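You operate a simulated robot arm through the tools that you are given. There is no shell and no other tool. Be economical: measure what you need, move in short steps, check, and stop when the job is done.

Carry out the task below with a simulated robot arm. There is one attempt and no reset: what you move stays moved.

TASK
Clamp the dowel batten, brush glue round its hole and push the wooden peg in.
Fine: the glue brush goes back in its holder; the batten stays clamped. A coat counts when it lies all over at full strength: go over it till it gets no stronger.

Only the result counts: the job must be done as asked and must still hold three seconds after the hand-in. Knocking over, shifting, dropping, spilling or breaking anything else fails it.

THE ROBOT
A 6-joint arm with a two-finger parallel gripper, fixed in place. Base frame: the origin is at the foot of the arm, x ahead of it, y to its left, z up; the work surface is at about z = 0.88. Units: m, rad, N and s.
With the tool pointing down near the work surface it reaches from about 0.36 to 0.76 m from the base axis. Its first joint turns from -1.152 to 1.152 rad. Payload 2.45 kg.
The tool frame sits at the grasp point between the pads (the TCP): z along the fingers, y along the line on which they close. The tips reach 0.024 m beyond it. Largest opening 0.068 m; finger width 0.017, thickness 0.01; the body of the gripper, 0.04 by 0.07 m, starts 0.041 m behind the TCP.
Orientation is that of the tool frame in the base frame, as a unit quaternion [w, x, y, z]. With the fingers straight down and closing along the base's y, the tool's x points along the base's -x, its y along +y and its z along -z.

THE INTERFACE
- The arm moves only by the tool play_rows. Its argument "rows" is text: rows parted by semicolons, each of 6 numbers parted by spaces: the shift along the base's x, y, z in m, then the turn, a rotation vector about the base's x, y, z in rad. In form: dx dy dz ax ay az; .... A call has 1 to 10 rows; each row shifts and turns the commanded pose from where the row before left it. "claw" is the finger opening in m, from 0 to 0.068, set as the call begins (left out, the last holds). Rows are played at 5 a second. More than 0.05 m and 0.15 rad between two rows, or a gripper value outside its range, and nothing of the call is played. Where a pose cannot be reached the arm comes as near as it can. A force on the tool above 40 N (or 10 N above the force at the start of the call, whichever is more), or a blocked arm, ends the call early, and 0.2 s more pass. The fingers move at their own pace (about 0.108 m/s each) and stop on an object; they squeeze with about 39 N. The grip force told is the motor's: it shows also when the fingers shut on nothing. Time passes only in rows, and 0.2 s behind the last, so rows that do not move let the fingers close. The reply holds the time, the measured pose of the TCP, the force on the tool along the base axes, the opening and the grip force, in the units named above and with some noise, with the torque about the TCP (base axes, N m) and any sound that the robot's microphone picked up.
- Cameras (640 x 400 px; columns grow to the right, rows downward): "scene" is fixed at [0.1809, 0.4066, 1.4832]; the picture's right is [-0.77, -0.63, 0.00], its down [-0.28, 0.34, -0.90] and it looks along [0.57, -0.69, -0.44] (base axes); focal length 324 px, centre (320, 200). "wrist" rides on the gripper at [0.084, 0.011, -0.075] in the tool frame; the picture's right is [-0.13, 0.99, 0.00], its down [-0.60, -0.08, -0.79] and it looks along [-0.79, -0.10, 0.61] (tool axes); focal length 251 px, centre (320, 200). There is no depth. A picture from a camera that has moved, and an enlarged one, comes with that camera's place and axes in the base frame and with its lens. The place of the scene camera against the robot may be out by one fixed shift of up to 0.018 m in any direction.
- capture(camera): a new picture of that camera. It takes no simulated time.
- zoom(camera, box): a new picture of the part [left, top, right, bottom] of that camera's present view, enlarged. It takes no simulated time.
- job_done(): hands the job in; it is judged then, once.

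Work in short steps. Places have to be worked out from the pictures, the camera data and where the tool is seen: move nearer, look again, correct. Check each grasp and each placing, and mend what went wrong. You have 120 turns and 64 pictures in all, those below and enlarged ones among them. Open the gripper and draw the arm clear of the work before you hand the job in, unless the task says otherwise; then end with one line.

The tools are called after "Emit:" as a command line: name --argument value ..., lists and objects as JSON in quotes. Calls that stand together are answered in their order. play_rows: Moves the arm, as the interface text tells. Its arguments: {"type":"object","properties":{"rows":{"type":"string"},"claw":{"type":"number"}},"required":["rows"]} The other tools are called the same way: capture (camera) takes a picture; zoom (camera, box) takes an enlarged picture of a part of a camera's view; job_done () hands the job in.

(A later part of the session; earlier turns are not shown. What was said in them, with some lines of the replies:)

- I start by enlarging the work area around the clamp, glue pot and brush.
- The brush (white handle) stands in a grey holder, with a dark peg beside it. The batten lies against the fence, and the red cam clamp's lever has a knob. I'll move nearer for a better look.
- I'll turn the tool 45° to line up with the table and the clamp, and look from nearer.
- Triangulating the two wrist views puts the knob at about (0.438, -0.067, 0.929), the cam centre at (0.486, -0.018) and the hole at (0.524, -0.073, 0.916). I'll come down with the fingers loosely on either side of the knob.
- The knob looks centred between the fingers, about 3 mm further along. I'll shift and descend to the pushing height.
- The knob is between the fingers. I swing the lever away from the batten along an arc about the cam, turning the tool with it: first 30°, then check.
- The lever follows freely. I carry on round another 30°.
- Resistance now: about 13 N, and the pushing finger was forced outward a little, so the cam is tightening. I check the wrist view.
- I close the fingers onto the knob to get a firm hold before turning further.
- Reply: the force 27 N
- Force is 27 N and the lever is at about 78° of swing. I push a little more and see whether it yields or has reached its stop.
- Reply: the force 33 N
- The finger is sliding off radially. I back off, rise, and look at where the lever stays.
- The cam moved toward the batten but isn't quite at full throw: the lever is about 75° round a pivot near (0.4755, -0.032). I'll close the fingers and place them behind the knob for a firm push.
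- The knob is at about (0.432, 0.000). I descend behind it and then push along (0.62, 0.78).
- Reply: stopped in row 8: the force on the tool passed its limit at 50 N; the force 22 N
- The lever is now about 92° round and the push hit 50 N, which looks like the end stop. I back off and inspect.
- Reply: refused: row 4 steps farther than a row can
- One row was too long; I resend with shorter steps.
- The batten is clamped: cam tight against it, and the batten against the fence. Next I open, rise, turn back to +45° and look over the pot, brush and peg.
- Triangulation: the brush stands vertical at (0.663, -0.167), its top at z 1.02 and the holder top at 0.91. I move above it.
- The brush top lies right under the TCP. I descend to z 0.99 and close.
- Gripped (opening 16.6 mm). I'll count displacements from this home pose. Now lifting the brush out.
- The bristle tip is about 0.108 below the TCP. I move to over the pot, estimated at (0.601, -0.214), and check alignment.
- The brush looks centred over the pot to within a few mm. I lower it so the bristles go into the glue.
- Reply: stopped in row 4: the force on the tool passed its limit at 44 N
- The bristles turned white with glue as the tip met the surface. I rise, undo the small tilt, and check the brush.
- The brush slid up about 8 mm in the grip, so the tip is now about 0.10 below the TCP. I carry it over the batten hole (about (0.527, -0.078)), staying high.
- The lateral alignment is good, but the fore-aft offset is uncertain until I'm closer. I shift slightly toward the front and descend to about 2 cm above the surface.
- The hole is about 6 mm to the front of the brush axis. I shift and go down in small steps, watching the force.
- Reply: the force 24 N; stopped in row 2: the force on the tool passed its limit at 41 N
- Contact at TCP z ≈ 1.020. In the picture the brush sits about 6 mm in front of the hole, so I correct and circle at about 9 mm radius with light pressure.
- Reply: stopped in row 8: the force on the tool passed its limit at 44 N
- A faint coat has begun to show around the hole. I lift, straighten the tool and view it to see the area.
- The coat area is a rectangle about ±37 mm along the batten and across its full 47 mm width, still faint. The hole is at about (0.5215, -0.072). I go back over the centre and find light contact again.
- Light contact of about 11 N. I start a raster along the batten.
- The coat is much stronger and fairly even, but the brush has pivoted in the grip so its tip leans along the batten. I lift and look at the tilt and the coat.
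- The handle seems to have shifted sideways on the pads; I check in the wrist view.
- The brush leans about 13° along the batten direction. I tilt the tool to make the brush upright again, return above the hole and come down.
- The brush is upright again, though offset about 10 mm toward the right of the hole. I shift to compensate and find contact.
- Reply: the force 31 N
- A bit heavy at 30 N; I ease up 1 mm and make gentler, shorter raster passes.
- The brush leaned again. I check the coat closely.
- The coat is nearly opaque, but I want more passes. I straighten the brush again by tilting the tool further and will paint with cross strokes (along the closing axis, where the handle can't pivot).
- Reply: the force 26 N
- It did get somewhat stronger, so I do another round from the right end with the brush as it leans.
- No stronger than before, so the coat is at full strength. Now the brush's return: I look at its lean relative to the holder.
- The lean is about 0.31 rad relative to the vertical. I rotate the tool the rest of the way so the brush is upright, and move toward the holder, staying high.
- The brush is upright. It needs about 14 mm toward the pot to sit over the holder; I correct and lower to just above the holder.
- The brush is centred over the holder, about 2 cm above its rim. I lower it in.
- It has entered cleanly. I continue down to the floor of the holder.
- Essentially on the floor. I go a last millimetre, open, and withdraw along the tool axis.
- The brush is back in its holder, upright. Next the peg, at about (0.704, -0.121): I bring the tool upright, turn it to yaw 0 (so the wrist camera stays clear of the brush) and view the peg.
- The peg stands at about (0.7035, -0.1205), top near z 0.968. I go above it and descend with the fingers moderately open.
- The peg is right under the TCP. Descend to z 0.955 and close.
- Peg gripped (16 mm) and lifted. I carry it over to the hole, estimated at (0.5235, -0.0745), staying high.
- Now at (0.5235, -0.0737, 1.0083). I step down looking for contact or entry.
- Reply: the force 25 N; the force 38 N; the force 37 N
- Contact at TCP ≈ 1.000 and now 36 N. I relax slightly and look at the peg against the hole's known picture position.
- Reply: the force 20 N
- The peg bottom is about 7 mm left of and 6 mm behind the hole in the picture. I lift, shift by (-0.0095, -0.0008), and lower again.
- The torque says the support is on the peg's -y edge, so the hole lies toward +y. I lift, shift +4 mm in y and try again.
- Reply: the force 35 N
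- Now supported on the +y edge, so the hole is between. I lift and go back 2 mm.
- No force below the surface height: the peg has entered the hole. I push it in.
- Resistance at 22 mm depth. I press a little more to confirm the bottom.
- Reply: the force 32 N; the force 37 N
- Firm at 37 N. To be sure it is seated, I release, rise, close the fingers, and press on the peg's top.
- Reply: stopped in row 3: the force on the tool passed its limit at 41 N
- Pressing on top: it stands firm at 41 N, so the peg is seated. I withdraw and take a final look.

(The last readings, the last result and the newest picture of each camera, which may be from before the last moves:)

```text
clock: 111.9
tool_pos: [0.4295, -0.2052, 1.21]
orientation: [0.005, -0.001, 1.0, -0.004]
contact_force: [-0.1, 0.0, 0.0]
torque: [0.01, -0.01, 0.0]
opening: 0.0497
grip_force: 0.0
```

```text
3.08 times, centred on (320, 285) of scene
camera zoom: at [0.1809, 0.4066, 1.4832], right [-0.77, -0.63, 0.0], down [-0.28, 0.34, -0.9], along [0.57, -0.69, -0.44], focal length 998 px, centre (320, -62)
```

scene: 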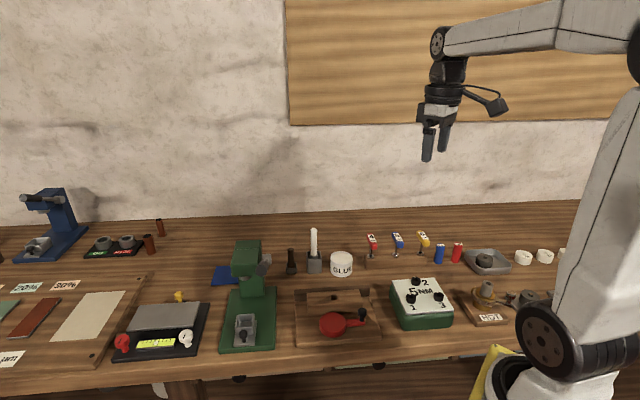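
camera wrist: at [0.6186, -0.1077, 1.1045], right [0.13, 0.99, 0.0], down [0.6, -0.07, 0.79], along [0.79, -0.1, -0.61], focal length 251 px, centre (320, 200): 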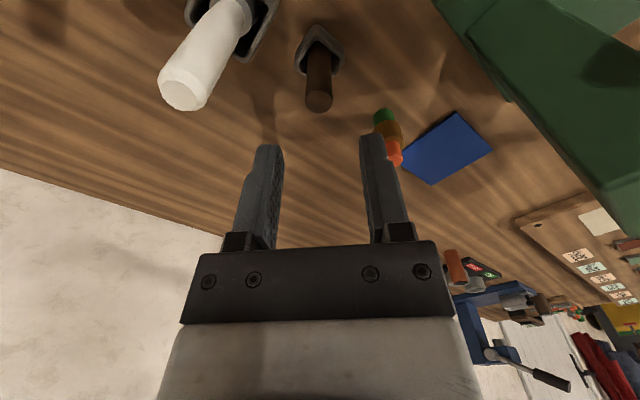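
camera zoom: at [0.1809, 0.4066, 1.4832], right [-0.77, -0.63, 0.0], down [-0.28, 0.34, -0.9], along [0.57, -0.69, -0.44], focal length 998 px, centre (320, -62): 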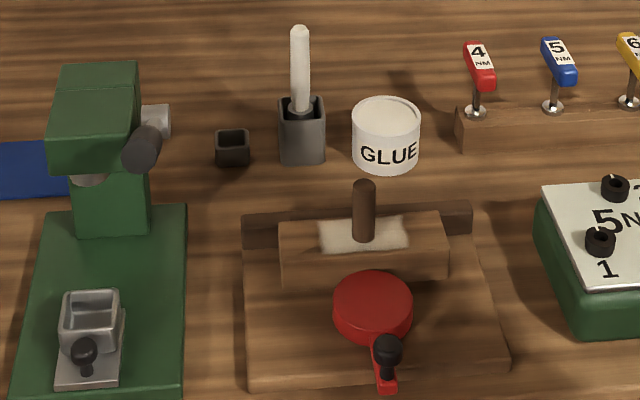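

The final picture shows the peg upright in the hole, the coat around it, the batten clamped, the brush in its holder and nothing else moved. The arm is clear, so I hand in.

Emit:
job_done

```text
The job is handed in.
```

The batten is clamped, the glue coat is on around its hole, the peg is seated and held firm under about 41 N, and the brush is back in its holder; the job is handed in.
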